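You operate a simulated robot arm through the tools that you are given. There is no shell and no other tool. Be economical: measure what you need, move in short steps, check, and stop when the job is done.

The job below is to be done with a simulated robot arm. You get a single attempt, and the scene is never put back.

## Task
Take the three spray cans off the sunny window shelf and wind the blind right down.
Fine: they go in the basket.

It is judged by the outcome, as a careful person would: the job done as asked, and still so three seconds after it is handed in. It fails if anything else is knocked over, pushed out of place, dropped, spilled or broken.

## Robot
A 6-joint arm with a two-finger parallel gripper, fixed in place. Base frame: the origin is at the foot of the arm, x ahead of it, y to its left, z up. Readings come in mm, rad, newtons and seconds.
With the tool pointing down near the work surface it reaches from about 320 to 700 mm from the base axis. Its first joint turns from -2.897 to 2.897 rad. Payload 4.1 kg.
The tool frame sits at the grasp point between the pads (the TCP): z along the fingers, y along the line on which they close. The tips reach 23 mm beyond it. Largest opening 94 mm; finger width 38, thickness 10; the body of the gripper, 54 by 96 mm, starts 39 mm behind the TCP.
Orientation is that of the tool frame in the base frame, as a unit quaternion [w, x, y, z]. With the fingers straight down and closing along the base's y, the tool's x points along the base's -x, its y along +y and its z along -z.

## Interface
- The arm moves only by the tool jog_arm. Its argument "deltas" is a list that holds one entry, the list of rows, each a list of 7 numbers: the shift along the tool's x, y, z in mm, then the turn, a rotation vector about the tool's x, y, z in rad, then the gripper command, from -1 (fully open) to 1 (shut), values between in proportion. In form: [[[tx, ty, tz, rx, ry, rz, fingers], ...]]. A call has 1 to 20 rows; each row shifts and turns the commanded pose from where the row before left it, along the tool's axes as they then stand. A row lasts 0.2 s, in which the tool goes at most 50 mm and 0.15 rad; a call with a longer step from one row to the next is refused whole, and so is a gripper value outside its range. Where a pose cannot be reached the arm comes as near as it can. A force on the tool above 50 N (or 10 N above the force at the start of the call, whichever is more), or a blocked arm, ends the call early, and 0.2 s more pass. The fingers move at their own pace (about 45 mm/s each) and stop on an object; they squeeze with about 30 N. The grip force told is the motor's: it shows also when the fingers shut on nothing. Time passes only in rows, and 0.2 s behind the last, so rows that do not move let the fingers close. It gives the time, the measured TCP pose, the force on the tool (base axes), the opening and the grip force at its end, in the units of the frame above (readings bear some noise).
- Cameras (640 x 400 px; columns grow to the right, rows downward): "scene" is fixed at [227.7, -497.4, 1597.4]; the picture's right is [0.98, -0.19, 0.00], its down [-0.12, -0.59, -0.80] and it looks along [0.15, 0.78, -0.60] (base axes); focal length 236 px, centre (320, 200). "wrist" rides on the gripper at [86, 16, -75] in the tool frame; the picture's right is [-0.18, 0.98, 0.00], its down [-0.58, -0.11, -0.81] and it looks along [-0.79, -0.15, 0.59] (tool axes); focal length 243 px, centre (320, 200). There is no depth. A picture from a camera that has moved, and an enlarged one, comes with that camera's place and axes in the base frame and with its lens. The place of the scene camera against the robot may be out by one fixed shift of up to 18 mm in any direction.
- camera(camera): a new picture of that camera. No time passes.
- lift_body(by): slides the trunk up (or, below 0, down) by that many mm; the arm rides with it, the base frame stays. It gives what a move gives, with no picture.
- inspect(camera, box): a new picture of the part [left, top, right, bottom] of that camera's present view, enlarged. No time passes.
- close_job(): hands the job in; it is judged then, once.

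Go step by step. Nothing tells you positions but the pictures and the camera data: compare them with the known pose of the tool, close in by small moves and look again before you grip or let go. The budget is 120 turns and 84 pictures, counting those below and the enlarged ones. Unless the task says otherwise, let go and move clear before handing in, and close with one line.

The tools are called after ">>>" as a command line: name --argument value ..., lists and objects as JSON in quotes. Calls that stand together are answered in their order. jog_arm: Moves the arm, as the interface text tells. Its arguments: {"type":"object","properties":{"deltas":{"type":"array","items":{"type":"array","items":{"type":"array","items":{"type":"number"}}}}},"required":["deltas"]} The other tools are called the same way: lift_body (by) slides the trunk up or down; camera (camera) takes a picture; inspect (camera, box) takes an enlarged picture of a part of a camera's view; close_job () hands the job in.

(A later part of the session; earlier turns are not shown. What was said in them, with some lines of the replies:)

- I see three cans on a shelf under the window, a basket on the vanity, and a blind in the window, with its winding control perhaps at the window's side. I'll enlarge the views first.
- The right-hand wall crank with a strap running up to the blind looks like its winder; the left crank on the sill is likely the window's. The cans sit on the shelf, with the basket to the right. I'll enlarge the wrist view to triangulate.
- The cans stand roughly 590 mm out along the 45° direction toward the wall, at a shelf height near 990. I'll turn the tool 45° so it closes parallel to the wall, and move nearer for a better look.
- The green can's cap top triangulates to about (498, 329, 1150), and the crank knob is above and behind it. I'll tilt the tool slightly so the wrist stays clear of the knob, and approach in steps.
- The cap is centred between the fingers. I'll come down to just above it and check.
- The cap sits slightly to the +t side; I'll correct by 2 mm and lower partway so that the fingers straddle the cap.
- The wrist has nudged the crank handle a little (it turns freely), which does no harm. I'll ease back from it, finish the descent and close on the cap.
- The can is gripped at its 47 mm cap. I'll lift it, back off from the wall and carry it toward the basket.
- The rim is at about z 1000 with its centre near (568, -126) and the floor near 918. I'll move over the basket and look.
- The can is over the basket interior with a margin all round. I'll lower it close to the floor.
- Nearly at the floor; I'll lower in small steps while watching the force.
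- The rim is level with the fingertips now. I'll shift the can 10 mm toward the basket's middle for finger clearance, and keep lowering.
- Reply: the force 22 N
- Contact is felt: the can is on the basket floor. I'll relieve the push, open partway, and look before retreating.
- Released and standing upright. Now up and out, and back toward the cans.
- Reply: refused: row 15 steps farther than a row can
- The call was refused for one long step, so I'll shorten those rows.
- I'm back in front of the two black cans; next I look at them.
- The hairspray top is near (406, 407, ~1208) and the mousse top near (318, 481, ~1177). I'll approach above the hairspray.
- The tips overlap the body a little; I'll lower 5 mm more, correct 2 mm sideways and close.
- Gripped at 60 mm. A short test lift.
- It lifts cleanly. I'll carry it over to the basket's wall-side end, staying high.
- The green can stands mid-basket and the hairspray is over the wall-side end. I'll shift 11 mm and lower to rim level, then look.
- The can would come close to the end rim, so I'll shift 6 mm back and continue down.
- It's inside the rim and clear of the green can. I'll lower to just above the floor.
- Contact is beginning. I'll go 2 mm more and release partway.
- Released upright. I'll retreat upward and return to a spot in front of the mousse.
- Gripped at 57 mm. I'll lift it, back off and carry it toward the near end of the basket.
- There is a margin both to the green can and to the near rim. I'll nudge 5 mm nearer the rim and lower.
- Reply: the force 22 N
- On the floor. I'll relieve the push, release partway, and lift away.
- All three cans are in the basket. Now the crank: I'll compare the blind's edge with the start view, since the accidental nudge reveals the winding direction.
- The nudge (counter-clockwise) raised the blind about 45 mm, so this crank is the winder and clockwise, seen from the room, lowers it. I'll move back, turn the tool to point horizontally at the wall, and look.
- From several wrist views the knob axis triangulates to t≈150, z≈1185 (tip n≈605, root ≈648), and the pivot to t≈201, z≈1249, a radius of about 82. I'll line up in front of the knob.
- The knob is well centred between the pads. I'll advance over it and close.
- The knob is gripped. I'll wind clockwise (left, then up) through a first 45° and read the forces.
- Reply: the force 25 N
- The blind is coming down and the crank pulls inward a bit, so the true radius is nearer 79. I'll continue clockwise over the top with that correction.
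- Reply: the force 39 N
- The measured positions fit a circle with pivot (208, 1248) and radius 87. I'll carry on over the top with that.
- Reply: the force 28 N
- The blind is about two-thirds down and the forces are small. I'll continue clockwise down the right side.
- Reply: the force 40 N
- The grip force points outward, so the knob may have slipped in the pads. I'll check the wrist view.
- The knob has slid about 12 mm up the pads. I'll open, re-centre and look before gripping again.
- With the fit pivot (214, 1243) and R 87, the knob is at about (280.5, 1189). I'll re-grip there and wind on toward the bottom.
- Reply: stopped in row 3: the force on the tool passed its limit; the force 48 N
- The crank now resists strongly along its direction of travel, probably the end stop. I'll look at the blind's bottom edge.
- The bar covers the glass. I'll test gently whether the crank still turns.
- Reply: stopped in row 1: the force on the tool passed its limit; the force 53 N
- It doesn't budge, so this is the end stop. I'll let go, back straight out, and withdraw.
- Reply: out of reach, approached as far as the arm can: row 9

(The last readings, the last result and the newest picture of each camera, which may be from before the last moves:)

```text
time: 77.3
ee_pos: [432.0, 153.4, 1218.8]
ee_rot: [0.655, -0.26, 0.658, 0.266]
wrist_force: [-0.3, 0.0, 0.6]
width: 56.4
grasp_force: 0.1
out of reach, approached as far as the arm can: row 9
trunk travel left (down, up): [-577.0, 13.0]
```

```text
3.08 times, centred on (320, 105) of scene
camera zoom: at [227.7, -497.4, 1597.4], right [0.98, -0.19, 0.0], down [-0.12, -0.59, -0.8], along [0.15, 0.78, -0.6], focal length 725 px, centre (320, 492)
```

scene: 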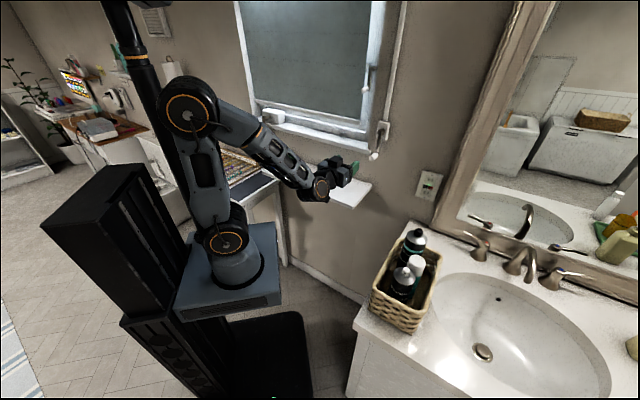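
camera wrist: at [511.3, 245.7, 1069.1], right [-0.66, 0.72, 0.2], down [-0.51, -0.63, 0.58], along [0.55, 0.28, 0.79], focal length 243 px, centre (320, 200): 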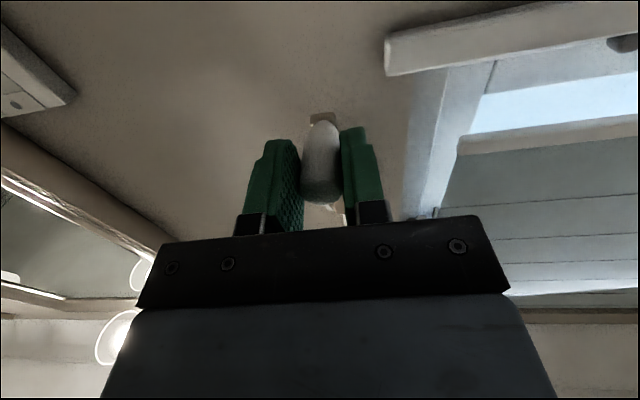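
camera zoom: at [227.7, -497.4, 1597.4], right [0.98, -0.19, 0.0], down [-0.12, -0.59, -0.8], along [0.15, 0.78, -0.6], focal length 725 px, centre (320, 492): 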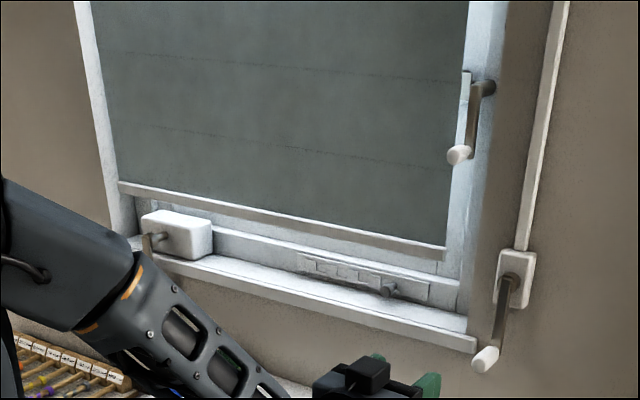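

All three cans stand in the basket, the blind is at its end stop covering the whole glass, and the arm is clear with nothing else disturbed. I'm handing in.

>>> close_job

```text
The job is handed in.
```

The three spray cans are standing in the basket, and the blind is wound down to its end stop, covering the glass.
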